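You operate a simulated robot arm through the tools that you are given. There is no shell and no other tool.

You are at the controls of a simulated two-armed robot. One attempt, no reset.

Task
Swap the yellow disc in the grey meter for the blue one, at DARK.
Fine: yellow disc on the white mat; then swing the blue arm back over the seat, push the slider to OPEN and leave both so.

The check looks at the end state, three seconds after you hand in, the way a careful person would. Anything else that was tipped, shoved, dropped, spilled or broken makes it a failure.

Robot
Two 7-joint arms with two-finger grippers on one trunk, on a base that drives. Base frame: it is fixed to the floor where the robot stands at the start and does not move with it; the origin is under the middle of the robot, x ahead of it, y to its left, z up. Units: m, rad, N and s.
The left shoulder is at the start at [0.078, 0.151, 0.963], the right one opposite. With the tool pointing down near the work surface each hand reaches from about 0.1 to 0.74 m from the robot's upright axis, wherever it stands, measured 20 degrees to its own side. Places, roughly: blue disc, green disc, yellow disc [-3.5, -0.25, 1]; blue swing arm [-3.5, -0.3, 1]; grey meter seat [-3.5, -0.2, 1]; grey meter switch [-3.7, -0.3, 1]; meter keep button [-3.7, -0.2, 1]; meter orange slider [-3.4, -0.1, 1]; meter white knob [-3.6, -0.1, 1]; meter zero button [-3.6, -0.3, 1]; white mat [-3.4, -0.2, 0.9]. Payload 2.54 kg a hand.
The tool frame of a hand sits at the grasp point between the pads (the TCP): z along the fingers, y along the line on which they close. The tips reach 0.03 m beyond it. Largest opening 0.116 m; the body of the gripper starts 0.095 m behind the TCP.
Orientation is that of the tool frame in the base frame, as a unit quaternion [x, y, z, w]. With the fingers straight down and closing along the base's y, the tool's x points along the base's -x, its y along +y and its z along -z.

Tools
- The arms move only by the tool arm_command. It takes "left_moves", "right_moves" or both (then of equal length, played together; a hand with none holds still); each is a list of rows, each a list of 3 entries, a list of its own where there are three numbers: the shift along the tool's x, y, z in m, then the turn, a rotation vector about the tool's x, y, z in degrees, then the opening, from 0 (shut) to 1 (fully open). In form: [[[x, y, z], [ax, ay, az], claw], ...]. A call has 1 to 20 rows; each row shifts and turns the commanded pose from where the row before left it, along the tool's axes as they then stand. Rows are played at 5 a second. More than 0.05 m and 0.15 rad between two rows, or a gripper value outside its range, and nothing of the call is played. A pose out of reach is approached as far as the arm can. The call stops where the force on the tool passes 80 N (or 10 N more than at its start, if that is more) or the arm is blocked; 0.2 s more then pass. The fingers move at their own pace (about 0.072 m/s each) and stop on an object; they squeeze with about 42 N. The grip force told is the motor's: it shows also when the fingers shut on nothing. Time passes only in rows, and 0.2 s behind the last, so rows that do not move let the fingers close. It gives the time, the measured TCP pose, the force on the tool (base axes), the opening and the grip force at its end, in the units of the frame above (readings bear some noise), with the torque about the TCP (base axes, N m) and any sound that the robot's microphone picked up.
- Cameras (640 x 400 px; columns grow to the right, rows downward): "scene" is now at [0.1483, -0.0128, 1.1422]; the picture's right is [-0.10, -0.99, 0.00], its down [0.07, -0.01, -1.00] and it looks along [0.99, -0.10, 0.07] (base axes); focal length 276 px, centre (320, 200). "left" rides on the left gripper at [0.069, 0.015, -0.122] in its tool frame; the picture's right is [-0.21, 0.98, 0.00], its down [-0.83, -0.18, -0.53] and it looks along [-0.52, -0.11, 0.85] (tool axes); focal length 251 px, centre (320, 200). "right" rides on the right gripper at [0.069, -0.015, -0.122] in its tool frame; the picture's right is [0.21, 0.98, 0.00], its down [-0.83, 0.18, -0.53] and it looks along [-0.52, 0.11, 0.85] (tool axes); focal length 251 px, centre (320, 200).
- grab_frame(camera): a new picture of that camera. The clock stands still meanwhile.
- lift_body(by): slides the trunk up (or, below 0, down) by that many m; the arms and the scene camera ride with it, the base frame stays. It gives what a move gives, with no picture.
- roll_base(legs): drives the robot by 1 to 6 legs, each [ahead, left, turn to the left] in m, m and rad, along the robot's own axes; the way and the turn of a leg run together, so that a leg with both is an arc; at most 1.5 m and 3.142 rad a leg. The arms and the cameras ride along, it lands a little off, and it stops where it bumps. It gives what a move gives.
- aim_head(pan, tilt): turns the head with the scene camera to pan (to the left, within 1.396 rad either way) and tilt (down, from -0.506 to 1.204), counted from straight ahead of the robot. It gives what a move gives.
- locate(camera, pixels): for up to 12 pixels [column, row] of the newest picture of that camera ("zoom" is the newest enlarged one), the place [x, y, z] in the base frame of the surface seen there, good to about 0.002 m, but the place of the scene camera against the robot may be out by one fixed shift of up to 0.012 m in any direction. The clock stands still meanwhile.
- close_up(camera, box): a new picture of the part [left, top, right, bottom] of that camera's present view, enlarged. The clock stands still meanwhile.
- close_job(): hands the job in; it is judged then, once.

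Open the grippers and draw the arms clear of the work before you hand the job in, unless the task says otherwise.

The tools are called after ">>>" as name(argument=value, ...) on one line, values as JSON. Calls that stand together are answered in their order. arm_command: Moves the arms, as the interface text tells. Its arguments: {"type":"object","properties":{"left_moves":{"type":"array","items":{"type":"array"}},"right_moves":{"type":"array","items":{"type":"array"}}},"required":[]} The other tools are called the same way: lift_body (by) slides the trunk up or down; roll_base (legs) drives the base; aim_head (pan, tilt) turns the head that bears the scene camera; grab_frame (camera) takes a picture; locate (camera, pixels) gives the place of the surface under pixels of a picture; close_up (camera, box) takes an enlarged picture of a part of a camera's view; close_job () hands the job in.

At the start:

```text
clock: 0.0
left_eef_pos: [0.4505, 0.1711, 1.2114]
left_tcp_rot: [0.0, 1.0, -0.001, 0.0]
left_force: [-0.4, 0.0, 0.4]
left_moment: [0.03, -0.01, -0.03]
left_opening: 0.1158
left_grip_force: 0.0
right_eef_pos: [0.3577, -0.1941, 1.1727]
right_tcp_rot: [0.001, 1.0, 0.0, 0.0]
right_force: [-0.8, -0.2, 0.0]
right_moment: [-0.01, -0.05, -0.01]
right_opening: 0.1158
right_grip_force: 0.1
trunk travel left (down, up): [-0.2, 0.089]
robot x, y, heading: [-0.0016, -0.0028, -0.004]
head pan, tilt: [-0.103, -0.072]
```

scene: 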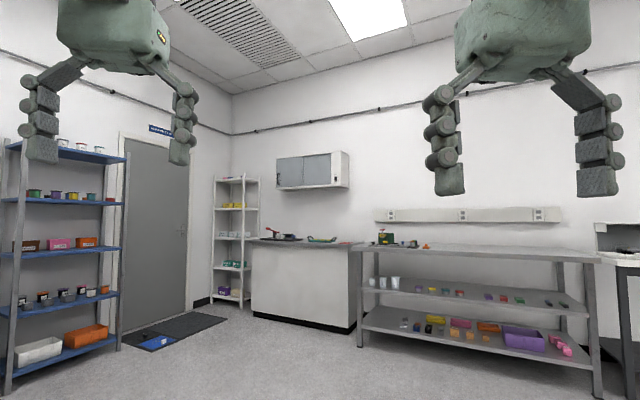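
right: 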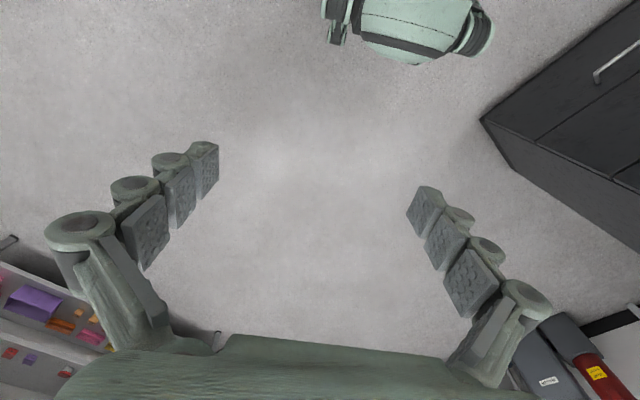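
left: 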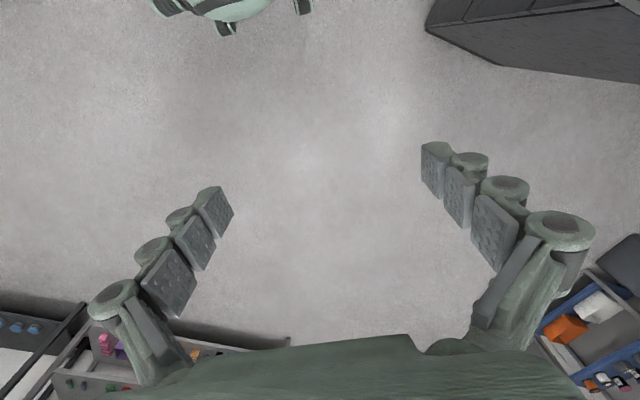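

The pictures show the room ahead, but the work is behind at x about -3.5. I turn the robot round to the left and look.

>>> roll_base(legs=[[0, 0, 3.1416]])

>>> aim_head(pan=0, tilt=0.2)

>>> grab_frame(camera="scene")

```text
refused: 3.1416 is not a number from -3.14159 to 3.14159
```

```text
clock: 0.8
left_eef_pos: [0.4495, 0.1717, 1.2108]
left_tcp_rot: [0.0, 1.0, 0.0, 0.0]
left_force: [-1.6, -0.1, 0.1]
left_moment: [0.01, -0.03, -0.01]
left_opening: 0.1161
left_grip_force: 0.0
right_eef_pos: [0.3568, -0.1956, 1.1744]
right_tcp_rot: [0.001, 1.0, 0.0, 0.0]
right_force: [-0.2, -0.7, -0.5]
right_moment: [0.01, 0.01, 0.0]
right_opening: 0.1159
right_grip_force: 0.1
trunk travel left (down, up): [-0.2, 0.089]
robot x, y, heading: [0.0024, -0.0006, -0.002]
head pan, tilt: [0.0, 0.201]
```

```text
taken
```

scene: 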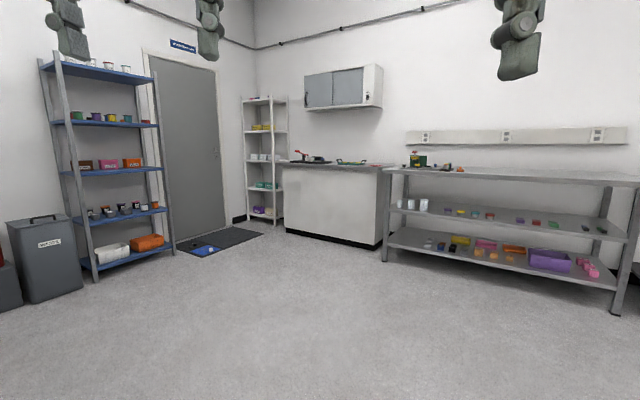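

The turn was refused for being a hair too large; I turn 3.141 rad instead.

>>> roll_base(legs=[[0, 0, 3.141]])

>>> grab_frame(camera="scene")

```text
clock: 8.7
left_eef_pos: [-0.4495, -0.172, 1.2105]
left_tcp_rot: [1.0, 0.0, 0.001, 0.0]
left_force: [0.8, -1.2, -0.4]
left_moment: [0.0, -0.03, -0.01]
left_opening: 0.1158
left_grip_force: 0.1
right_eef_pos: [-0.3579, 0.1957, 1.1738]
right_tcp_rot: [1.0, 0.0, 0.0, 0.001]
right_force: [-0.4, -0.8, 0.5]
right_moment: [-0.01, -0.01, 0.0]
right_opening: 0.1159
right_grip_force: 0.0
trunk travel left (down, up): [-0.2, 0.089]
robot x, y, heading: [-0.0008, -0.003, 3.143]
head pan, tilt: [0.0, 0.201]
```

```text
taken
```

scene: 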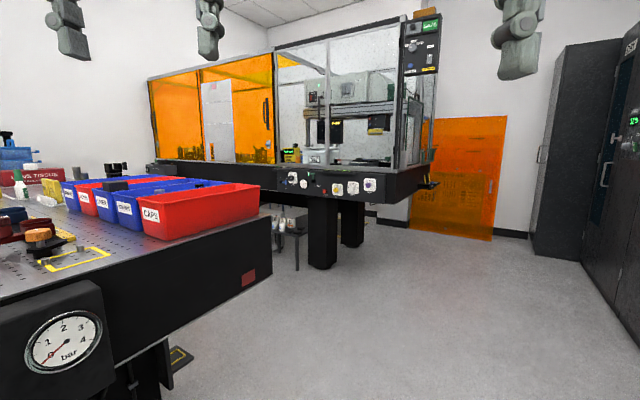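

An optical enclosure stands ahead around (340,120) with things inside, and a table with bins on the left. I enlarge it and locate some points.

>>> close_up(camera="scene", box=[260, 60, 450, 200])

>>> locate(camera="scene", pixels=[[313, 157], [345, 130], [290, 155], [383, 160], [430, 180], [404, 200], [263, 188], [265, 260], [150, 240], [180, 355], [275, 180], [400, 130]])

```text
2.86 times, centred on (355, 130) of scene
```

zoom: 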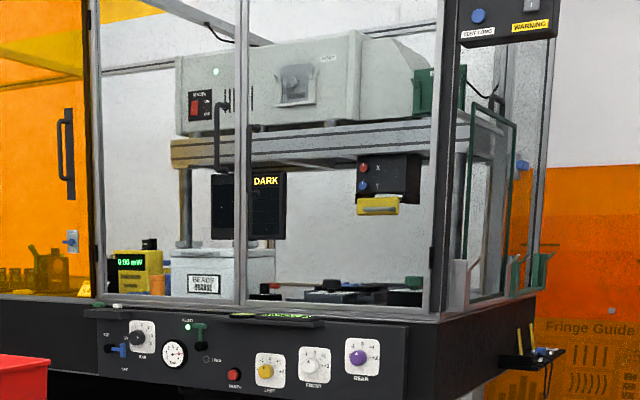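

```text
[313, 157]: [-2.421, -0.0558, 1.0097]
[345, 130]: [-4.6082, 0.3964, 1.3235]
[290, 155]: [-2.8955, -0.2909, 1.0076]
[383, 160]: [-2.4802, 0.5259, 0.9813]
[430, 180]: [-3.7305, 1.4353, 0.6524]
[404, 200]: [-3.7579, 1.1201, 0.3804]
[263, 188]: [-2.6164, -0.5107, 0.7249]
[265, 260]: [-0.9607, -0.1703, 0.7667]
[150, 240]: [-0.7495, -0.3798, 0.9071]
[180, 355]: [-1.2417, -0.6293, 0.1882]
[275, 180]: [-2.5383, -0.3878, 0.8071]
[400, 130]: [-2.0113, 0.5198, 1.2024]
```

The glass enclosure front appears near x = -2.45. I locate several items in the zoom to learn the layout.

>>> locate(camera="zoom", pixels=[[140, 270], [205, 280], [265, 180], [205, 105], [380, 205], [340, 288], [410, 290], [285, 370], [360, 358], [485, 220], [540, 270], [525, 360]])

>>> aim_head(pan=0.6, tilt=0.3)

>>> grab_frame(camera="scene")

>>> aim_head(pan=-0.8, tilt=0.3)

>>> grab_frame(camera="scene")

```text
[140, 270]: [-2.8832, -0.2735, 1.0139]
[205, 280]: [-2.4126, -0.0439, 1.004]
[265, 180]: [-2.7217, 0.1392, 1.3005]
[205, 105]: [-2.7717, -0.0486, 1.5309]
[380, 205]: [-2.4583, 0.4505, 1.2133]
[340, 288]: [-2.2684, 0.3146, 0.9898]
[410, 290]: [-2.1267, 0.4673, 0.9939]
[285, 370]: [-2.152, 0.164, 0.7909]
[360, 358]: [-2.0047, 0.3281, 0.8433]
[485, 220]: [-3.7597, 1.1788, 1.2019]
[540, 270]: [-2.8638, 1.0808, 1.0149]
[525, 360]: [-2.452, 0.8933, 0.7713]
```

```text
clock: 9.7
left_eef_pos: [-0.4497, -0.1709, 1.2108]
left_tcp_rot: [1.0, -0.001, 0.0, 0.0]
left_force: [0.6, -0.6, 0.4]
left_moment: [0.02, -0.04, 0.01]
left_opening: 0.1161
left_grip_force: 0.1
right_eef_pos: [-0.3581, 0.1953, 1.1735]
right_tcp_rot: [1.0, 0.0, 0.0, 0.0]
right_force: [-1.2, 1.1, 1.1]
right_moment: [0.0, 0.0, -0.02]
right_opening: 0.1159
right_grip_force: 0.1
trunk travel left (down, up): [-0.2, 0.089]
robot x, y, heading: [0.0017, -0.0059, 3.141]
head pan, tilt: [0.6, 0.3]
```

```text
taken
```

scene: 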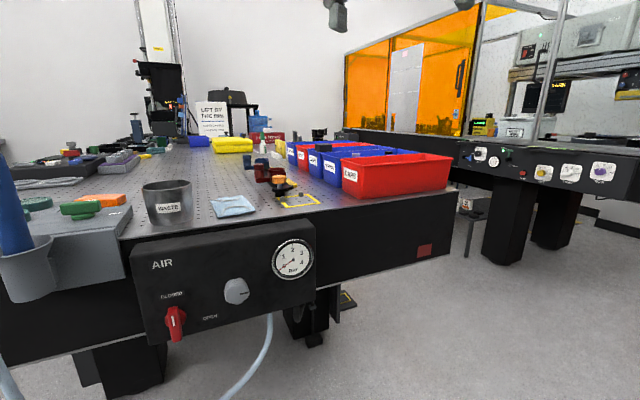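

```text
clock: 11.3
left_eef_pos: [-0.4496, -0.1717, 1.2107]
left_tcp_rot: [1.0, 0.0, 0.0, 0.0]
left_force: [0.5, -0.9, 0.2]
left_moment: [0.01, -0.01, 0.0]
left_opening: 0.1161
left_grip_force: 0.1
right_eef_pos: [-0.3579, 0.1947, 1.174]
right_tcp_rot: [1.0, 0.0, 0.0, 0.0]
right_force: [0.2, 0.1, 0.2]
right_moment: [0.03, 0.0, -0.02]
right_opening: 0.116
right_grip_force: 0.1
trunk travel left (down, up): [-0.2, 0.089]
robot x, y, heading: [0.0036, -0.0002, 3.141]
head pan, tilt: [-0.799, 0.3]
```

```text
taken
```

scene: 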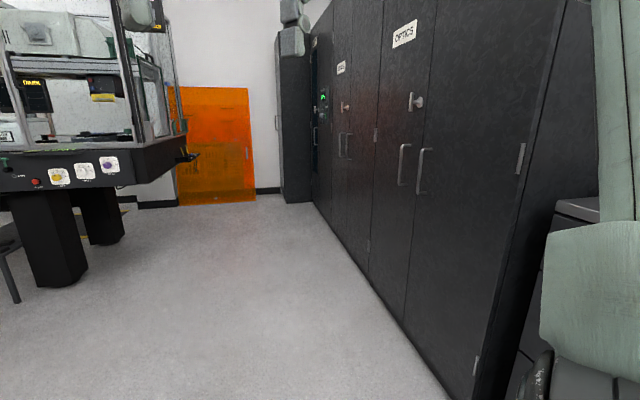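

The enclosure is turned about 50° and the work likely lies behind the orange panels. I look again to the left with the head and locate points for the layout.

>>> aim_head(pan=0.4, tilt=0.25)

>>> grab_frame(camera="scene")

>>> close_up(camera="scene", box=[200, 40, 440, 190])

```text
clock: 12.7
left_eef_pos: [-0.4506, -0.1711, 1.2117]
left_tcp_rot: [1.0, 0.0, 0.001, 0.0]
left_force: [-0.3, -0.2, 0.4]
left_moment: [0.02, 0.0, 0.05]
left_opening: 0.116
left_grip_force: 0.1
right_eef_pos: [-0.3575, 0.1951, 1.1737]
right_tcp_rot: [1.0, 0.0, -0.001, 0.001]
right_force: [0.9, -0.5, -0.3]
right_moment: [-0.03, 0.01, 0.01]
right_opening: 0.1162
right_grip_force: 0.2
trunk travel left (down, up): [-0.2, 0.089]
robot x, y, heading: [-0.0007, -0.0002, 3.143]
head pan, tilt: [0.4, 0.25]
```

```text
taken
```

scene: 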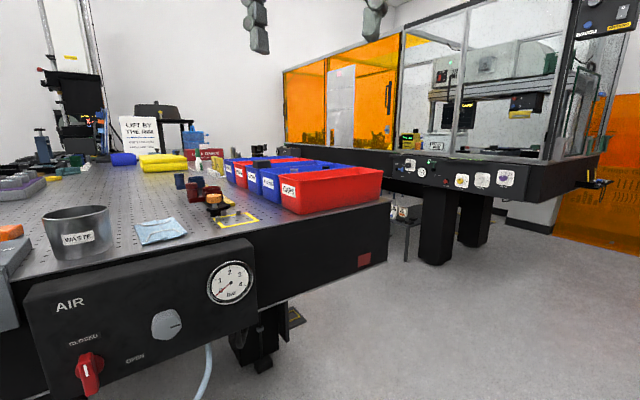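

```text
2.67 times, centred on (320, 115) of scene
```

zoom: 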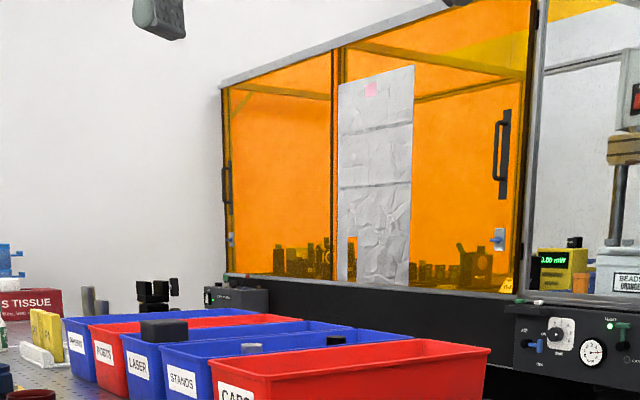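

>>> locate(camera="scene", pixels=[[288, 150], [300, 100], [390, 155], [405, 130], [345, 128], [365, 262], [388, 250], [185, 125], [250, 100], [450, 250], [480, 235], [405, 240]])

```text
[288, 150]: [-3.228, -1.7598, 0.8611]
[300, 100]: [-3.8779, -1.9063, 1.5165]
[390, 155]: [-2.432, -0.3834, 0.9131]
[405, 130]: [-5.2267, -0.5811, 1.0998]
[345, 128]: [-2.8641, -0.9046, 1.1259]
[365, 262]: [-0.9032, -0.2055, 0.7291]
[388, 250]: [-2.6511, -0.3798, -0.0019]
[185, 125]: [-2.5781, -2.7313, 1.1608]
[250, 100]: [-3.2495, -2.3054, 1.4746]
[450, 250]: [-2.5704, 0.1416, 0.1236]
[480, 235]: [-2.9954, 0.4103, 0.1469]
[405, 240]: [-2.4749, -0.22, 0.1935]
```

The enclosure's back wall seems ~1.2 m behind its rear edge; the meter lies at the back of it. I look to the right to plan the drive round the right side.

>>> aim_head(pan=-0.5, tilt=0.25)

>>> grab_frame(camera="scene")

>>> locate(camera="scene", pixels=[[260, 210], [330, 200], [380, 200], [420, 250], [460, 310], [520, 390], [400, 210], [290, 170], [270, 160], [345, 150], [230, 165], [120, 250]])

```text
clock: 13.9
left_eef_pos: [-0.4502, -0.1717, 1.2117]
left_tcp_rot: [1.0, -0.001, 0.001, 0.0]
left_force: [-0.5, -0.2, 0.1]
left_moment: [-0.03, 0.0, 0.0]
left_opening: 0.1158
left_grip_force: 0.1
right_eef_pos: [-0.3586, 0.195, 1.1735]
right_tcp_rot: [1.0, 0.0, 0.0, 0.0]
right_force: [-1.1, 0.0, -0.4]
right_moment: [0.0, 0.01, 0.01]
right_opening: 0.1158
right_grip_force: 0.0
trunk travel left (down, up): [-0.2, 0.089]
robot x, y, heading: [0.0012, -0.0002, 3.141]
head pan, tilt: [-0.499, 0.25]
```

```text
taken
```

scene: 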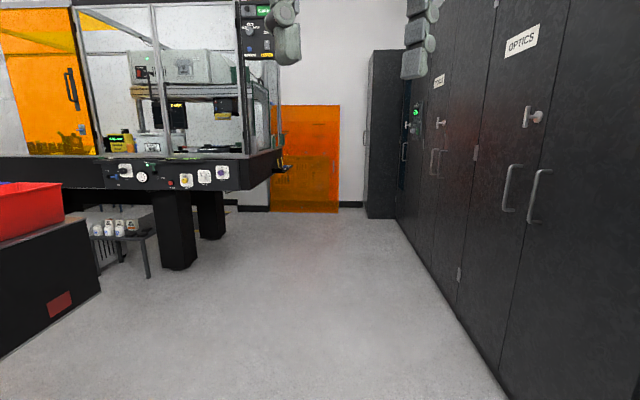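

```text
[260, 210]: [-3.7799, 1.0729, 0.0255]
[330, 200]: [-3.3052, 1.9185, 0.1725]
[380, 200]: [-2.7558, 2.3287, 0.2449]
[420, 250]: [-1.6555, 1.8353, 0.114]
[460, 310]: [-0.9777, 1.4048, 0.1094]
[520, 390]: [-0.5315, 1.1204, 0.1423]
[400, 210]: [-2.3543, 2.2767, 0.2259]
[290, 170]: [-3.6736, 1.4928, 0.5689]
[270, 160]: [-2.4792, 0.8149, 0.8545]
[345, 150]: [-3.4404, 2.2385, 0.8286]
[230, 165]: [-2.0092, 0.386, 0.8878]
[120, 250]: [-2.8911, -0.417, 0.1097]
```

The lane between the enclosure and the cabinets runs at heading about 2.605 rad and I'm about in its middle. I turn right and drive about 2.4 m along it, then look left.

>>> roll_base(legs=[[0, 0, -0.536], [1.3, 0, 0], [1.1, 0, 0]])

>>> aim_head(pan=0.6, tilt=0.25)

>>> grab_frame(camera="scene")

```text
clock: 27.1
left_eef_pos: [-2.5228, 1.3161, 1.2111]
left_tcp_rot: [0.963, -0.269, 0.0, 0.001]
left_force: [-0.4, 0.4, -0.6]
left_moment: [0.04, -0.02, 0.0]
left_opening: 0.1158
left_grip_force: 0.1
right_eef_pos: [-2.2545, 1.5827, 1.1728]
right_tcp_rot: [0.963, -0.27, -0.001, 0.001]
right_force: [-0.7, -0.3, 0.3]
right_moment: [-0.03, 0.0, -0.02]
right_opening: 0.1162
right_grip_force: 0.1
trunk travel left (down, up): [-0.2, 0.089]
robot x, y, heading: [-2.0532, 1.2298, 2.596]
head pan, tilt: [-0.499, 0.25]
```

```text
clock: 28.4
left_eef_pos: [-2.5233, 1.3169, 1.2118]
left_tcp_rot: [0.963, -0.269, 0.0, -0.001]
left_force: [1.0, 0.2, -0.4]
left_moment: [-0.01, 0.0, 0.0]
left_opening: 0.1162
left_grip_force: 0.0
right_eef_pos: [-2.2542, 1.5829, 1.1735]
right_tcp_rot: [0.963, -0.27, -0.001, 0.0]
right_force: [1.2, -0.3, -0.9]
right_moment: [-0.04, 0.0, 0.0]
right_opening: 0.1158
right_grip_force: 0.1
trunk travel left (down, up): [-0.2, 0.089]
robot x, y, heading: [-2.0504, 1.2283, 2.597]
head pan, tilt: [0.6, 0.25]
```

```text
taken
```

scene: 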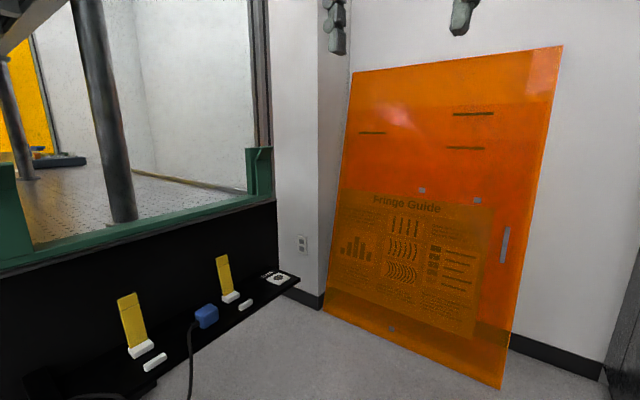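

The table seems to reach a wall column at its back, with no passage behind. I pan further left and locate points.

>>> locate(camera="scene", pixels=[[245, 260], [300, 200], [335, 300], [240, 100], [100, 200], [190, 200], [20, 130], [60, 160], [45, 258], [105, 130], [180, 100], [230, 285]])

>>> aim_head(pan=1.2, tilt=0.25)

>>> grab_frame(camera="scene")

```text
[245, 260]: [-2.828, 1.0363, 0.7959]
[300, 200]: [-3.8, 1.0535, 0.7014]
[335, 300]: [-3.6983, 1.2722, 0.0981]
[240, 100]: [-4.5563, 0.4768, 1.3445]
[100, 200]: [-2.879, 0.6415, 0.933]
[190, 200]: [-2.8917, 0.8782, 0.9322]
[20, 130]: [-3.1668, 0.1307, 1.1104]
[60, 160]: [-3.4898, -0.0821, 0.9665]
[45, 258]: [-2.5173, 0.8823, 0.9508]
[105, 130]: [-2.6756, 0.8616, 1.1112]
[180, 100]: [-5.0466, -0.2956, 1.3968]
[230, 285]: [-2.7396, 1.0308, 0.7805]
```

```text
clock: 29.4
left_eef_pos: [-2.5237, 1.3174, 1.2123]
left_tcp_rot: [0.963, -0.269, 0.0, 0.001]
left_force: [-0.1, 0.6, -0.3]
left_moment: [0.01, -0.03, 0.01]
left_opening: 0.1162
left_grip_force: 0.0
right_eef_pos: [-2.2543, 1.5831, 1.1741]
right_tcp_rot: [0.963, -0.27, -0.001, 0.0]
right_force: [-1.2, -0.5, 0.5]
right_moment: [0.01, -0.02, -0.02]
right_opening: 0.116
right_grip_force: 0.0
trunk travel left (down, up): [-0.2, 0.089]
robot x, y, heading: [-2.0491, 1.2276, 2.598]
head pan, tilt: [1.201, 0.25]
```

```text
taken
```

scene: 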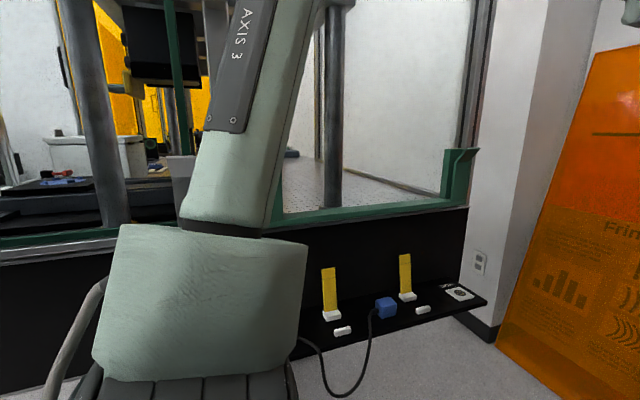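

At (60,160) in the pan-0.6 view a dark device with orange and blue parts lies at [-3.49,-0.08,0.97] — likely the meter. I go back to that pan and zoom.

>>> aim_head(pan=0.95, tilt=0.15)

>>> grab_frame(camera="scene")

>>> close_up(camera="scene", box=[0, 60, 320, 260])

```text
clock: 30.2
left_eef_pos: [-2.5244, 1.3172, 1.2109]
left_tcp_rot: [0.963, -0.269, 0.0, 0.0]
left_force: [-0.6, -0.5, 0.0]
left_moment: [0.01, -0.02, -0.03]
left_opening: 0.1161
left_grip_force: 0.1
right_eef_pos: [-2.2529, 1.582, 1.1729]
right_tcp_rot: [0.963, -0.27, -0.001, 0.0]
right_force: [-0.8, -0.1, -0.2]
right_moment: [-0.02, 0.01, 0.01]
right_opening: 0.1157
right_grip_force: 0.2
trunk travel left (down, up): [-0.2, 0.089]
robot x, y, heading: [-2.049, 1.2308, 2.601]
head pan, tilt: [0.949, 0.15]
```

```text
taken
```

scene: 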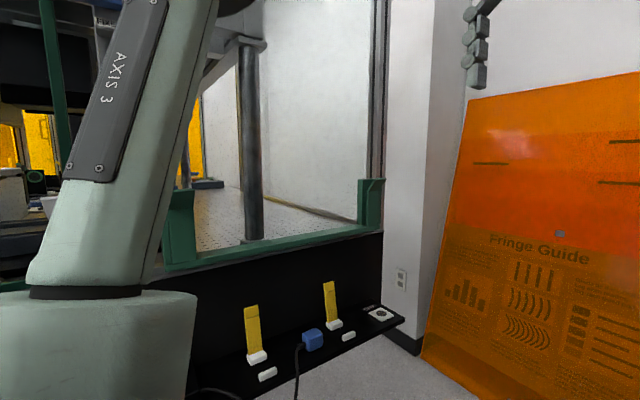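

```text
2.00 times, centred on (160, 160) of scene
```

zoom: 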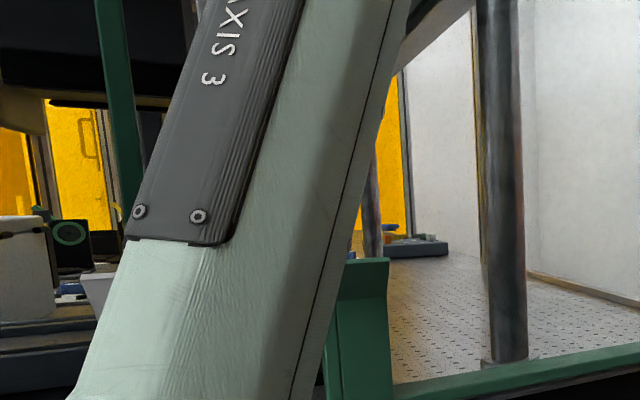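

The arm hides part of the view, but the device at zoom (415,245) sits on the breadboard. I locate several points to learn how deep the table is.

>>> locate(camera="zoom", pixels=[[600, 330], [630, 305], [540, 285], [460, 265], [440, 150], [600, 200], [415, 247], [425, 236], [390, 240], [560, 290], [400, 150], [500, 200]])

```text
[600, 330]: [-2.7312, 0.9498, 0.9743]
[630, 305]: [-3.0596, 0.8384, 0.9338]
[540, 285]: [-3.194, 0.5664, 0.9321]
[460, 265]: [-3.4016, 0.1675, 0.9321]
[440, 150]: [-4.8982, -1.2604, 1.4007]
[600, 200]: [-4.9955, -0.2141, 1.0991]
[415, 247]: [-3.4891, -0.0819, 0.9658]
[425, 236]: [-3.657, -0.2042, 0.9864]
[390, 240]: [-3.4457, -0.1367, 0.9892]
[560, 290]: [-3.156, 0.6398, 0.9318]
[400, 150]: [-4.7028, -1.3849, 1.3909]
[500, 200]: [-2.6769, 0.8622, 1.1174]
```

The breadboard ends near there and a free alcove seems to lie behind it. I drive 0.45 m further on along the lane and look to the left.

>>> roll_base(legs=[[0.45, 0, 0]])

>>> aim_head(pan=0.5, tilt=0.4)

>>> grab_frame(camera="scene")

>>> grab_frame(camera="left")

```text
clock: 32.9
left_eef_pos: [-2.9079, 1.5447, 1.2115]
left_tcp_rot: [0.964, -0.266, 0.0, 0.0]
left_force: [-0.7, 0.7, -0.3]
left_moment: [0.03, 0.02, 0.02]
left_opening: 0.1159
left_grip_force: 0.0
right_eef_pos: [-2.6411, 1.8116, 1.1733]
right_tcp_rot: [0.964, -0.266, -0.001, 0.0]
right_force: [-1.0, 0.5, -0.3]
right_moment: [0.02, 0.01, 0.0]
right_opening: 0.1157
right_grip_force: 0.1
trunk travel left (down, up): [-0.2, 0.089]
robot x, y, heading: [-2.4317, 1.4578, 2.608]
head pan, tilt: [0.949, 0.15]
```

```text
clock: 33.8
left_eef_pos: [-2.9068, 1.5446, 1.2116]
left_tcp_rot: [0.964, -0.267, 0.0, 0.0]
left_force: [0.2, -0.5, 0.4]
left_moment: [-0.01, 0.04, 0.01]
left_opening: 0.1161
left_grip_force: 0.1
right_eef_pos: [-2.6399, 1.8122, 1.1741]
right_tcp_rot: [0.964, -0.267, 0.0, 0.0]
right_force: [0.4, 0.2, 0.1]
right_moment: [0.02, 0.01, -0.03]
right_opening: 0.116
right_grip_force: 0.0
trunk travel left (down, up): [-0.2, 0.089]
robot x, y, heading: [-2.4326, 1.4631, 2.605]
head pan, tilt: [0.499, 0.4]
```

```text
taken
```

scene: 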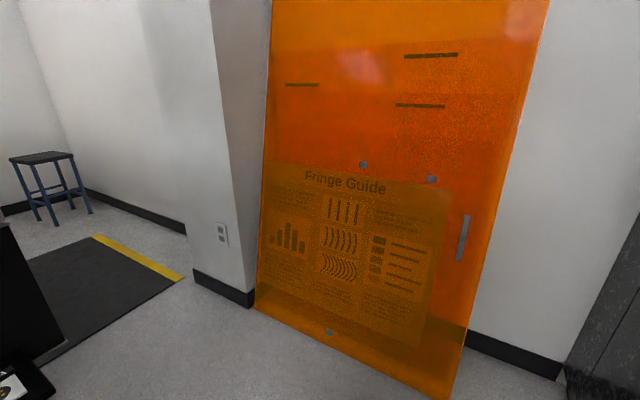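

```text
taken
```

left: 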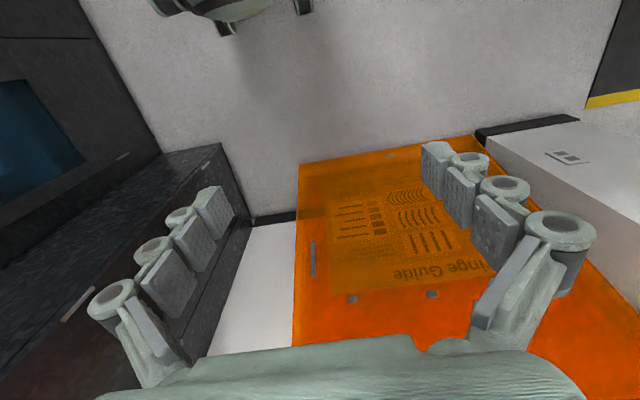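

There is a passage on the left with a floor mat and a stool behind the table. I locate the points that bound it.

>>> locate(camera="scene", pixels=[[195, 272], [248, 300], [185, 230], [90, 195], [180, 278], [95, 237], [60, 345], [15, 370], [260, 310], [440, 395], [40, 155], [40, 220]])

>>> aim_head(pan=1.0, tilt=0.4)

>>> grab_frame(camera="scene")

```text
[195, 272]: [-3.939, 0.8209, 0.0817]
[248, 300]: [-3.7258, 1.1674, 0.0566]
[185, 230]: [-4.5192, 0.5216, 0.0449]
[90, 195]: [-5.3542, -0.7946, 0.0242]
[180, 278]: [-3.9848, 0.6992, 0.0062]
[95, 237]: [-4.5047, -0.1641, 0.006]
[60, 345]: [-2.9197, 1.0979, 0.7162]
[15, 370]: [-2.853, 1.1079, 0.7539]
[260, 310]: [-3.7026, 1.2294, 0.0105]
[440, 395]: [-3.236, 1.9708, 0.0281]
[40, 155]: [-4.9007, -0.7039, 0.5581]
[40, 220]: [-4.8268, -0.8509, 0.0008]
```

```text
clock: 34.8
left_eef_pos: [-2.9077, 1.5447, 1.2105]
left_tcp_rot: [0.964, -0.266, 0.0, 0.0]
left_force: [-0.1, -0.3, 0.4]
left_moment: [0.0, -0.03, 0.01]
left_opening: 0.1161
left_grip_force: 0.1
right_eef_pos: [-2.6399, 1.812, 1.1726]
right_tcp_rot: [0.964, -0.266, 0.0, 0.0]
right_force: [0.5, -0.7, -0.3]
right_moment: [0.01, -0.01, 0.01]
right_opening: 0.1161
right_grip_force: 0.0
trunk travel left (down, up): [-0.2, 0.089]
robot x, y, heading: [-2.4315, 1.4621, 2.604]
head pan, tilt: [1.0, 0.4]
```

```text
taken
```

scene: 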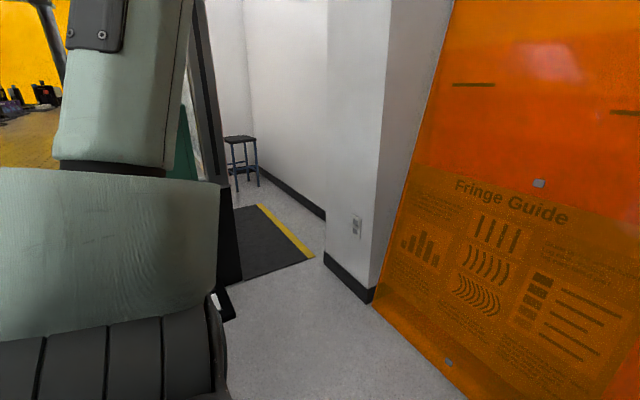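

The passage behind the table is about 0.7 m wide at its entry (between b≈1.2 and the column). I check how far the left elbow sticks out by locating points on it.

>>> locate(camera="scene", pixels=[[100, 250], [210, 250], [150, 80], [200, 350], [30, 350], [100, 20], [205, 100], [235, 220], [225, 305], [30, 60], [10, 110]])

>>> aim_head(pan=1.0, tilt=1.0)

>>> grab_frame(camera="scene")

>>> aim_head(pan=-1.0, tilt=0.9)

>>> grab_frame(camera="scene")

```text
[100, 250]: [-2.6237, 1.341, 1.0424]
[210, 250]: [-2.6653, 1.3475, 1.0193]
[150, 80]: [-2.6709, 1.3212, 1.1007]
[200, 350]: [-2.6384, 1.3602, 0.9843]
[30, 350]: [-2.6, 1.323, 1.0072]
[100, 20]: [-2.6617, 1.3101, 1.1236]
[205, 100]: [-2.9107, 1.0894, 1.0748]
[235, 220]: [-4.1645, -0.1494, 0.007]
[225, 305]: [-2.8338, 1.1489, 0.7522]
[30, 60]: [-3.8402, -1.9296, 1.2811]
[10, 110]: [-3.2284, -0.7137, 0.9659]
```

```text
clock: 35.8
left_eef_pos: [-2.9081, 1.5455, 1.2115]
left_tcp_rot: [0.964, -0.267, 0.0, 0.0]
left_force: [-0.5, -0.9, 0.0]
left_moment: [-0.03, 0.02, 0.01]
left_opening: 0.116
left_grip_force: 0.0
right_eef_pos: [-2.6395, 1.812, 1.1743]
right_tcp_rot: [0.964, -0.267, 0.0, 0.0]
right_force: [0.2, -1.0, 0.2]
right_moment: [-0.04, 0.0, 0.0]
right_opening: 0.1159
right_grip_force: 0.0
trunk travel left (down, up): [-0.2, 0.089]
robot x, y, heading: [-2.4346, 1.4599, 2.601]
head pan, tilt: [1.0, 1.0]
```

```text
taken
```

scene: 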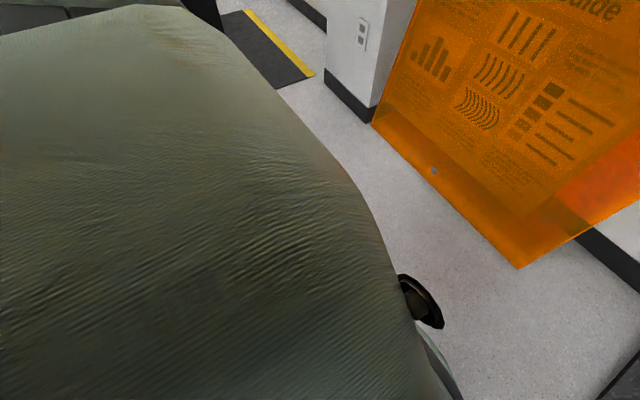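

```text
clock: 37.7
left_eef_pos: [-2.9075, 1.5457, 1.2115]
left_tcp_rot: [0.964, -0.267, 0.0, 0.0]
left_force: [-1.0, 0.0, -0.2]
left_moment: [-0.01, 0.04, -0.01]
left_opening: 0.116
left_grip_force: 0.1
right_eef_pos: [-2.6402, 1.8129, 1.1737]
right_tcp_rot: [0.964, -0.267, 0.0, 0.0]
right_force: [-0.8, 0.2, 0.3]
right_moment: [0.01, -0.02, 0.02]
right_opening: 0.1158
right_grip_force: 0.1
trunk travel left (down, up): [-0.2, 0.089]
robot x, y, heading: [-2.4335, 1.4598, 2.599]
head pan, tilt: [-1.0, 0.901]
```

```text
taken
```

scene: 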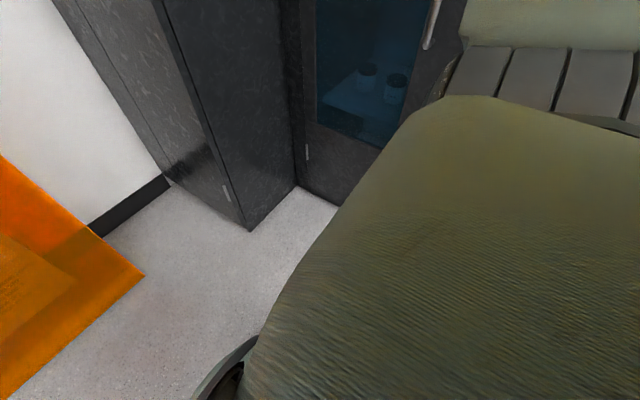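

The elbows' inner faces lie about 0.2 m to each side. To know the base's width I take the right and left gripper pictures, where the base shows at the top.

>>> grab_frame(camera="right")

>>> locate(camera="right", pixels=[[325, 10], [340, 40], [400, 60], [450, 55], [485, 40], [490, 20], [335, 5], [420, 20]])

>>> aim_head(pan=-1.39, tilt=0.4)

>>> grab_frame(camera="scene")

```text
taken
```

right: 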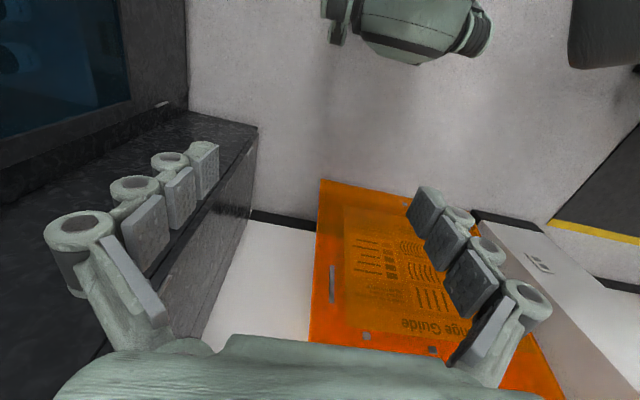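

```text
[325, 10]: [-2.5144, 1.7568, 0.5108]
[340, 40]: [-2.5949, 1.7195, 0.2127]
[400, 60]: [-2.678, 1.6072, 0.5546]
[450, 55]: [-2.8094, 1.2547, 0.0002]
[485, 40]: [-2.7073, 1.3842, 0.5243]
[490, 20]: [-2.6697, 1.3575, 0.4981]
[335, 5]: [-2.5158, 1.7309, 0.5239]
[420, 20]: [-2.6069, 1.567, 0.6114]
```

```text
clock: 38.6
left_eef_pos: [-2.9079, 1.5448, 1.2125]
left_tcp_rot: [0.964, -0.267, 0.001, 0.0]
left_force: [-0.2, 0.3, -0.2]
left_moment: [-0.01, 0.03, -0.01]
left_opening: 0.1159
left_grip_force: 0.1
right_eef_pos: [-2.6399, 1.8122, 1.1746]
right_tcp_rot: [0.964, -0.267, 0.0, 0.001]
right_force: [-0.8, -0.3, -1.2]
right_moment: [-0.02, 0.01, -0.01]
right_opening: 0.1162
right_grip_force: 0.1
trunk travel left (down, up): [-0.2, 0.089]
robot x, y, heading: [-2.4279, 1.4643, 2.603]
head pan, tilt: [-1.389, 0.4]
```

```text
taken
```

scene: 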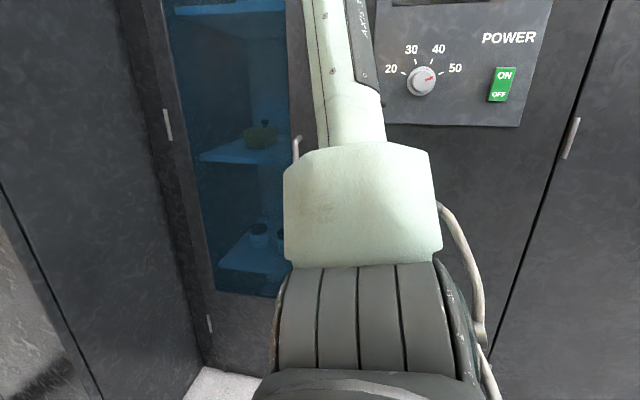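

The base is only about ±0.22 m wide. Now I locate the right arm's upper links in this view to gauge the elbow's reach.

>>> locate(camera="scene", pixels=[[350, 60], [350, 120], [360, 160], [360, 240], [360, 300], [360, 360], [460, 240], [485, 330], [290, 330], [430, 200], [320, 20], [295, 200]])

>>> aim_head(pan=-1.2, tilt=-0.4)

>>> grab_frame(camera="scene")

```text
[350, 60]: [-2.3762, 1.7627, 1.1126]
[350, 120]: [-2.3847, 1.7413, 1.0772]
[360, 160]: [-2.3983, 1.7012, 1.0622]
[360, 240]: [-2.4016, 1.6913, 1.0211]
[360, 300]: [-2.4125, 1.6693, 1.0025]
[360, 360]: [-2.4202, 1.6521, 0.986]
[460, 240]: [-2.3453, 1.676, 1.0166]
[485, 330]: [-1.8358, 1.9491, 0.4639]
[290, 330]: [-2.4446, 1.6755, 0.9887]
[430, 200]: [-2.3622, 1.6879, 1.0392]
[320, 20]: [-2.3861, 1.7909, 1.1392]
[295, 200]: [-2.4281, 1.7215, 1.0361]
```

```text
clock: 39.8
left_eef_pos: [-2.9077, 1.5446, 1.2112]
left_tcp_rot: [0.964, -0.267, -0.001, 0.0]
left_force: [0.0, 0.9, -0.7]
left_moment: [0.01, -0.01, -0.02]
left_opening: 0.1163
left_grip_force: 0.0
right_eef_pos: [-2.6395, 1.8132, 1.1743]
right_tcp_rot: [0.964, -0.266, 0.0, 0.0]
right_force: [0.2, 0.2, 0.2]
right_moment: [0.01, 0.0, 0.02]
right_opening: 0.116
right_grip_force: 0.0
trunk travel left (down, up): [-0.2, 0.089]
robot x, y, heading: [-2.4349, 1.4614, 2.606]
head pan, tilt: [-1.201, -0.4]
```

```text
taken
```

scene: 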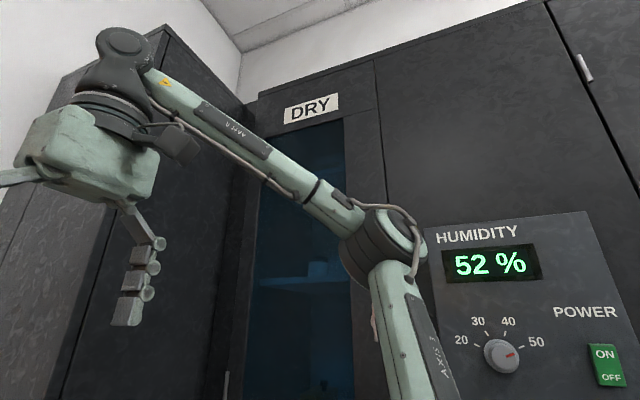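

The right arm rises to an elbow at (380,245) and then goes forward to the hand. I locate the elbow.

>>> locate(camera="scene", pixels=[[375, 250], [400, 230], [345, 250], [390, 300], [345, 200], [270, 170], [120, 50], [180, 140], [420, 270]])

```text
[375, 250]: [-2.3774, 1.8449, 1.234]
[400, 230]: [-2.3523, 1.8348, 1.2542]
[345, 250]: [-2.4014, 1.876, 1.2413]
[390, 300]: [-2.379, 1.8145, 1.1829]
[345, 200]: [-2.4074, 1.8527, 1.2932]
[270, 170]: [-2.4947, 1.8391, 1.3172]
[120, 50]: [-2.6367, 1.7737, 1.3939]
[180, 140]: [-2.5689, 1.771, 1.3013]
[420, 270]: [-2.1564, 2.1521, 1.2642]
```

The elbows stick out about 0.36–0.42 m, tight for the 0.7 m gap. I try bringing both hands inward and slightly up to see whether the elbows tuck in.

>>> arm_command(left_moves=[[[0, -0.035, 0], [0, 0, 0], 1], [[0, -0.035, 0], [0, 0, 0], 1], [[0, -0.01, 0], [0, 0, 0], 1], [[0, 0, 0], [0, 0, 0], 1]], right_moves=[[[0, 0.035, 0], [0, 0, 0], 1], [[0, 0.035, 0], [0, 0, 0], 1], [[0, 0.03, 0], [0, 0, 0], 1], [[0, 0, 0], [0, 0, 0], 1]])

>>> grab_frame(camera="scene")

```text
clock: 40.8
left_eef_pos: [-2.8676, 1.6123, 1.213]
left_tcp_rot: [0.964, -0.267, 0.0, -0.001]
left_force: [-0.1, -0.3, 0.3]
left_moment: [0.0, 0.04, 0.03]
left_opening: 0.1158
left_grip_force: 0.1
right_eef_pos: [-2.6921, 1.726, 1.1741]
right_tcp_rot: [0.964, -0.266, 0.0, 0.0]
right_force: [-0.2, 0.2, -0.4]
right_moment: [0.01, -0.05, 0.0]
right_opening: 0.1159
right_grip_force: 0.1
trunk travel left (down, up): [-0.2, 0.089]
robot x, y, heading: [-2.4344, 1.4618, 2.6]
head pan, tilt: [-1.201, -0.4]
```

```text
taken
```

scene: 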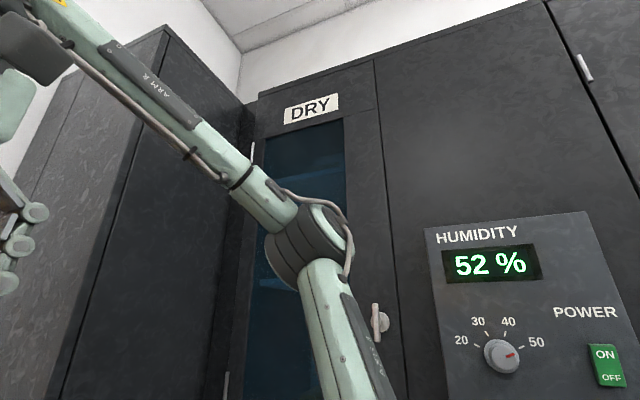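

>>> locate(camera="scene", pixels=[[305, 245], [330, 230], [275, 250], [325, 290], [200, 160]])

```text
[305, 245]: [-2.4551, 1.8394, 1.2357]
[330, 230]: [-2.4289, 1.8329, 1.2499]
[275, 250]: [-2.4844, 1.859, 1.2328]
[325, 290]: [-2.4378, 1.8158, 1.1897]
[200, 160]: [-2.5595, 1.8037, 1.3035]
```

The elbow now sits 0.315 m out. I shift 0.12 m to the right, turn left 90° and strafe right to line up with the passage.

>>> roll_base(legs=[[0, -0.12, 0], [0, 0, 1.5708], [0, -0.55, 0]])

>>> aim_head(pan=0, tilt=0.4)

>>> grab_frame(camera="scene")

```text
clock: 50.9
left_eef_pos: [-2.9397, 1.3704, 1.2113]
left_tcp_rot: [0.869, 0.495, -0.001, 0.0]
left_force: [0.7, 0.7, 0.0]
left_moment: [0.02, 0.03, 0.02]
left_opening: 0.1159
left_grip_force: 0.0
right_eef_pos: [-3.0525, 1.5445, 1.1724]
right_tcp_rot: [0.869, 0.495, 0.0, 0.0]
right_force: [2.0, -0.9, 0.5]
right_moment: [-0.01, 0.0, 0.01]
right_opening: 0.116
right_grip_force: 0.0
trunk travel left (down, up): [-0.2, 0.089]
robot x, y, heading: [-2.7908, 1.8016, -2.104]
head pan, tilt: [-1.201, -0.4]
stopped in leg 3: the robot was blocked; the commanded pose is now the measured one
```

```text
clock: 52.3
left_eef_pos: [-2.9397, 1.3707, 1.2118]
left_tcp_rot: [0.869, 0.495, 0.0, 0.0]
left_force: [0.5, 0.2, -0.3]
left_moment: [-0.05, 0.02, 0.0]
left_opening: 0.1158
left_grip_force: 0.1
right_eef_pos: [-3.0522, 1.5443, 1.1727]
right_tcp_rot: [0.869, 0.495, 0.0, 0.001]
right_force: [0.2, -0.6, 0.5]
right_moment: [0.02, 0.0, -0.01]
right_opening: 0.1161
right_grip_force: 0.0
trunk travel left (down, up): [-0.2, 0.089]
robot x, y, heading: [-2.789, 1.8054, -2.105]
head pan, tilt: [0.0, 0.4]
```

```text
taken
```

scene: 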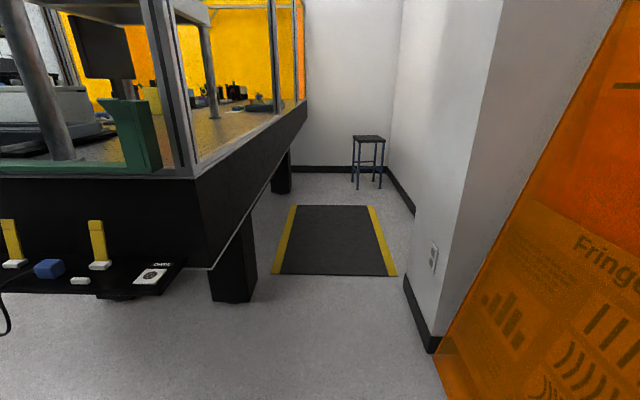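

The strafe stopped short (b≈1.41), likely the base's rear right met the tall cabinet beside the board; I move forward 0.22 m first and then strafe the rest. The passage is clear ahead with the stool far off.

>>> roll_base(legs=[[0.22, 0, 0], [0, -0.11, 0]])

>>> grab_frame(camera="scene")

>>> aim_head(pan=-1.0, tilt=0.2)

>>> grab_frame(camera="scene")

```text
clock: 55.3
left_eef_pos: [-3.1487, 1.235, 1.2119]
left_tcp_rot: [0.87, 0.494, 0.0, 0.0]
left_force: [-0.3, 0.4, 0.4]
left_moment: [-0.04, -0.01, 0.03]
left_opening: 0.1161
left_grip_force: 0.1
right_eef_pos: [-3.2607, 1.4097, 1.1735]
right_tcp_rot: [0.869, 0.495, 0.001, 0.0]
right_force: [-0.8, 0.3, -0.7]
right_moment: [-0.01, -0.04, 0.02]
right_opening: 0.116
right_grip_force: 0.0
trunk travel left (down, up): [-0.2, 0.089]
robot x, y, heading: [-3.0024, 1.6664, -2.107]
head pan, tilt: [0.0, 0.4]
```

```text
taken
```

scene: 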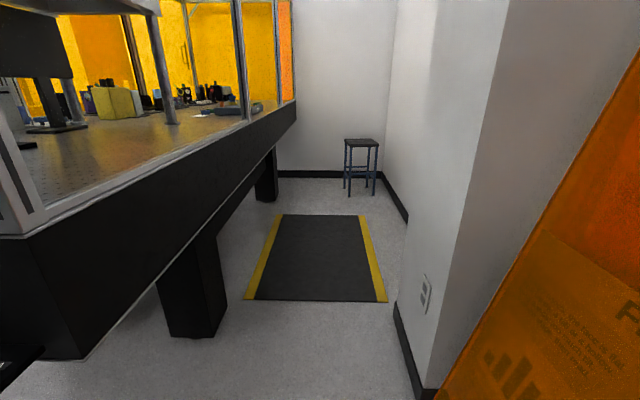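

```text
clock: 56.6
left_eef_pos: [-3.1483, 1.2348, 1.2119]
left_tcp_rot: [0.869, 0.494, -0.001, 0.001]
left_force: [0.1, 0.6, 0.2]
left_moment: [0.01, 0.01, -0.03]
left_opening: 0.1161
left_grip_force: 0.1
right_eef_pos: [-3.2607, 1.4101, 1.1733]
right_tcp_rot: [0.869, 0.495, 0.0, 0.0]
right_force: [0.0, 0.3, 1.0]
right_moment: [0.01, -0.01, 0.01]
right_opening: 0.1161
right_grip_force: 0.0
trunk travel left (down, up): [-0.2, 0.089]
robot x, y, heading: [-2.9976, 1.6708, -2.106]
head pan, tilt: [-1.0, 0.201]
```

```text
taken
```

scene: 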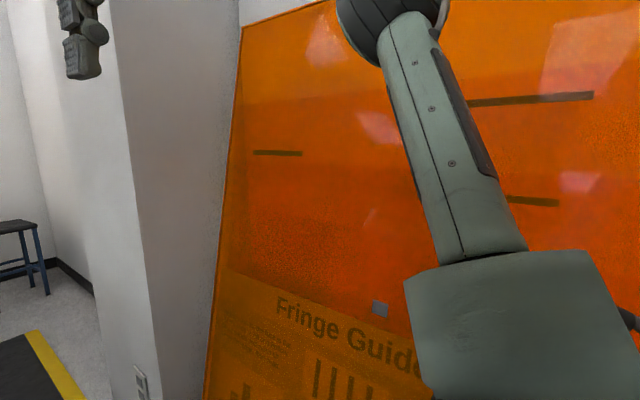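

I'm at b≈1.525 in the lane, heading into the passage. I locate the column edge and board relative to the right elbow.

>>> locate(camera="scene", pixels=[[120, 100], [150, 300], [200, 150], [245, 60], [310, 60], [550, 60], [580, 150], [380, 20], [410, 10], [350, 15], [440, 20], [460, 200]])

```text
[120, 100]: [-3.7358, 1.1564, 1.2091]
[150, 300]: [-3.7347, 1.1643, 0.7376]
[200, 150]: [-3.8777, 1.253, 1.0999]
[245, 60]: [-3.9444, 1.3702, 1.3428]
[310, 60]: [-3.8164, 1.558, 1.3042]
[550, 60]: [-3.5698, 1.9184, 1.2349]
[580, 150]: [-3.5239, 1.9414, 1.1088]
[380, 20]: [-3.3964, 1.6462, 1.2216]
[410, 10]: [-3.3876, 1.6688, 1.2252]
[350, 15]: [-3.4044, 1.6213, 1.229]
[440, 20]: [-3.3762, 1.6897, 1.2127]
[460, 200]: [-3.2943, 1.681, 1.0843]
```

The column corner is at b=1.896 and the right elbow would reach about 1.905. I extend both hands forward 0.16 m to narrow the elbows and look again.

>>> arm_command(left_moves=[[[-0.04, 0, 0], [0, 0, 0], 1], [[-0.04, 0, 0], [0, 0, 0], 1], [[-0.04, 0, 0], [0, 0, 0], 1], [[-0.04, 0, 0], [0, 0, 0], 1], [[0, 0, 0], [0, 0, 0], 1]], right_moves=[[[-0.04, 0, 0], [0, 0, 0], 1], [[-0.04, 0, 0], [0, 0, 0], 1], [[-0.04, 0, 0], [0, 0, 0], 1], [[-0.04, 0, 0], [0, 0, 0], 1], [[0, 0, 0], [0, 0, 0], 1]])

>>> grab_frame(camera="scene")

```text
clock: 57.8
left_eef_pos: [-3.2093, 1.1212, 1.1663]
left_tcp_rot: [0.87, 0.494, -0.003, 0.001]
left_force: [0.3, -0.3, -0.3]
left_moment: [0.0, 0.01, -0.02]
left_opening: 0.1158
left_grip_force: 0.0
left hand out of reach, approached as far as the arm can: row 2, 3, 4
right_eef_pos: [-3.3426, 1.2722, 1.1745]
right_tcp_rot: [0.869, 0.495, -0.001, 0.001]
right_force: [-0.6, 0.3, -0.2]
right_moment: [-0.02, 0.04, 0.02]
right_opening: 0.1163
right_grip_force: 0.1
trunk travel left (down, up): [-0.2, 0.089]
robot x, y, heading: [-2.9964, 1.6701, -2.106]
head pan, tilt: [-1.0, 0.201]
```

```text
taken
```

scene: 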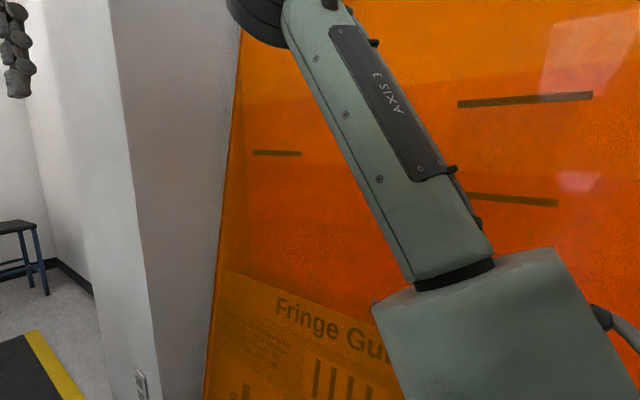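

>>> locate(camera="scene", pixels=[[250, 15], [285, 30], [310, 20], [345, 30], [360, 130]])

>>> aim_head(pan=1.0, tilt=0.1)

>>> grab_frame(camera="scene")

```text
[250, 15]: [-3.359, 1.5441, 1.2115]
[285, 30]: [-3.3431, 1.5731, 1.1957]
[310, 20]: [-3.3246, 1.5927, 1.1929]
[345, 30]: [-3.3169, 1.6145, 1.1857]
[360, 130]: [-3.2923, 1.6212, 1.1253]
```

```text
clock: 59.7
left_eef_pos: [-3.2097, 1.1205, 1.1646]
left_tcp_rot: [0.869, 0.494, -0.002, 0.001]
left_force: [0.2, 0.0, -0.3]
left_moment: [-0.03, 0.01, 0.03]
left_opening: 0.1159
left_grip_force: 0.0
right_eef_pos: [-3.3425, 1.272, 1.1743]
right_tcp_rot: [0.87, 0.494, 0.0, 0.0]
right_force: [0.5, 1.0, 1.3]
right_moment: [-0.01, -0.01, -0.02]
right_opening: 0.116
right_grip_force: 0.0
trunk travel left (down, up): [-0.2, 0.089]
robot x, y, heading: [-2.9956, 1.6701, -2.109]
head pan, tilt: [1.0, 0.099]
```

```text
taken
```

scene: 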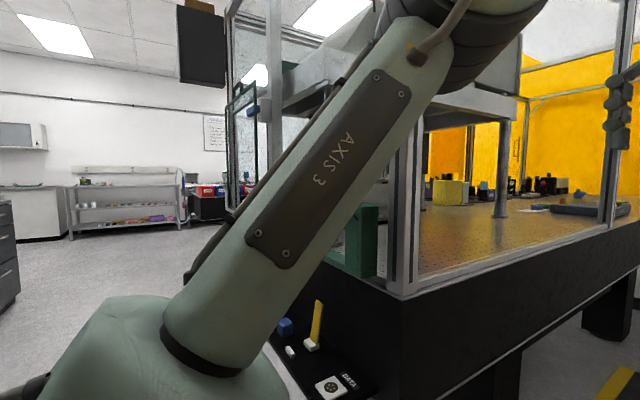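

The right elbow came in to 0.245 m. I check the left elbow against the enclosure's corner post at (405,230).

>>> locate(camera="scene", pixels=[[470, 60], [500, 20], [430, 60], [405, 270], [395, 230], [420, 180], [620, 200], [630, 160], [590, 212], [500, 210], [400, 300]])

```text
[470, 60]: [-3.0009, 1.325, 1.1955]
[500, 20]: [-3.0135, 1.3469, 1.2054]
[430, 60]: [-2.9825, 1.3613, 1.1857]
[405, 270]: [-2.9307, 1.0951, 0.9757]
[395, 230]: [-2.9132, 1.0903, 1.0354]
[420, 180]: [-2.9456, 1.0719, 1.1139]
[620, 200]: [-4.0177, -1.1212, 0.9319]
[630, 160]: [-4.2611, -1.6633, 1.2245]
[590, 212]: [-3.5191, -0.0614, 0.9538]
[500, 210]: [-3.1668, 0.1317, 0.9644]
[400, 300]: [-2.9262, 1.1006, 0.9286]
```

Both elbows are within ±0.31 m, and the gap runs b=1.173 to 1.896 with me at 1.525. I drive ahead 1.2 m through the passage.

>>> roll_base(legs=[[1.2, 0, 0]])

>>> grab_frame(camera="scene")

```text
clock: 65.8
left_eef_pos: [-3.8139, 0.0918, 1.1654]
left_tcp_rot: [0.868, 0.497, -0.003, 0.001]
left_force: [0.4, -0.5, -0.5]
left_moment: [0.0, -0.03, 0.0]
left_opening: 0.1158
left_grip_force: 0.0
right_eef_pos: [-3.9468, 0.2425, 1.1748]
right_tcp_rot: [0.868, 0.496, 0.001, 0.0]
right_force: [0.0, 0.1, 0.1]
right_moment: [0.04, 0.01, 0.02]
right_opening: 0.1164
right_grip_force: 0.1
trunk travel left (down, up): [-0.2, 0.089]
robot x, y, heading: [-3.6009, 0.6383, -2.101]
head pan, tilt: [1.0, 0.099]
```

```text
taken
```

scene: 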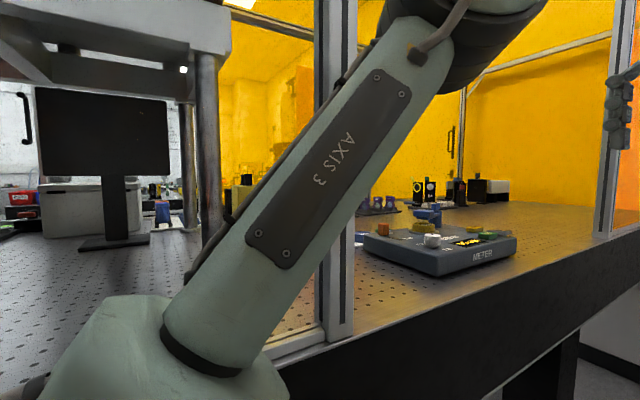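

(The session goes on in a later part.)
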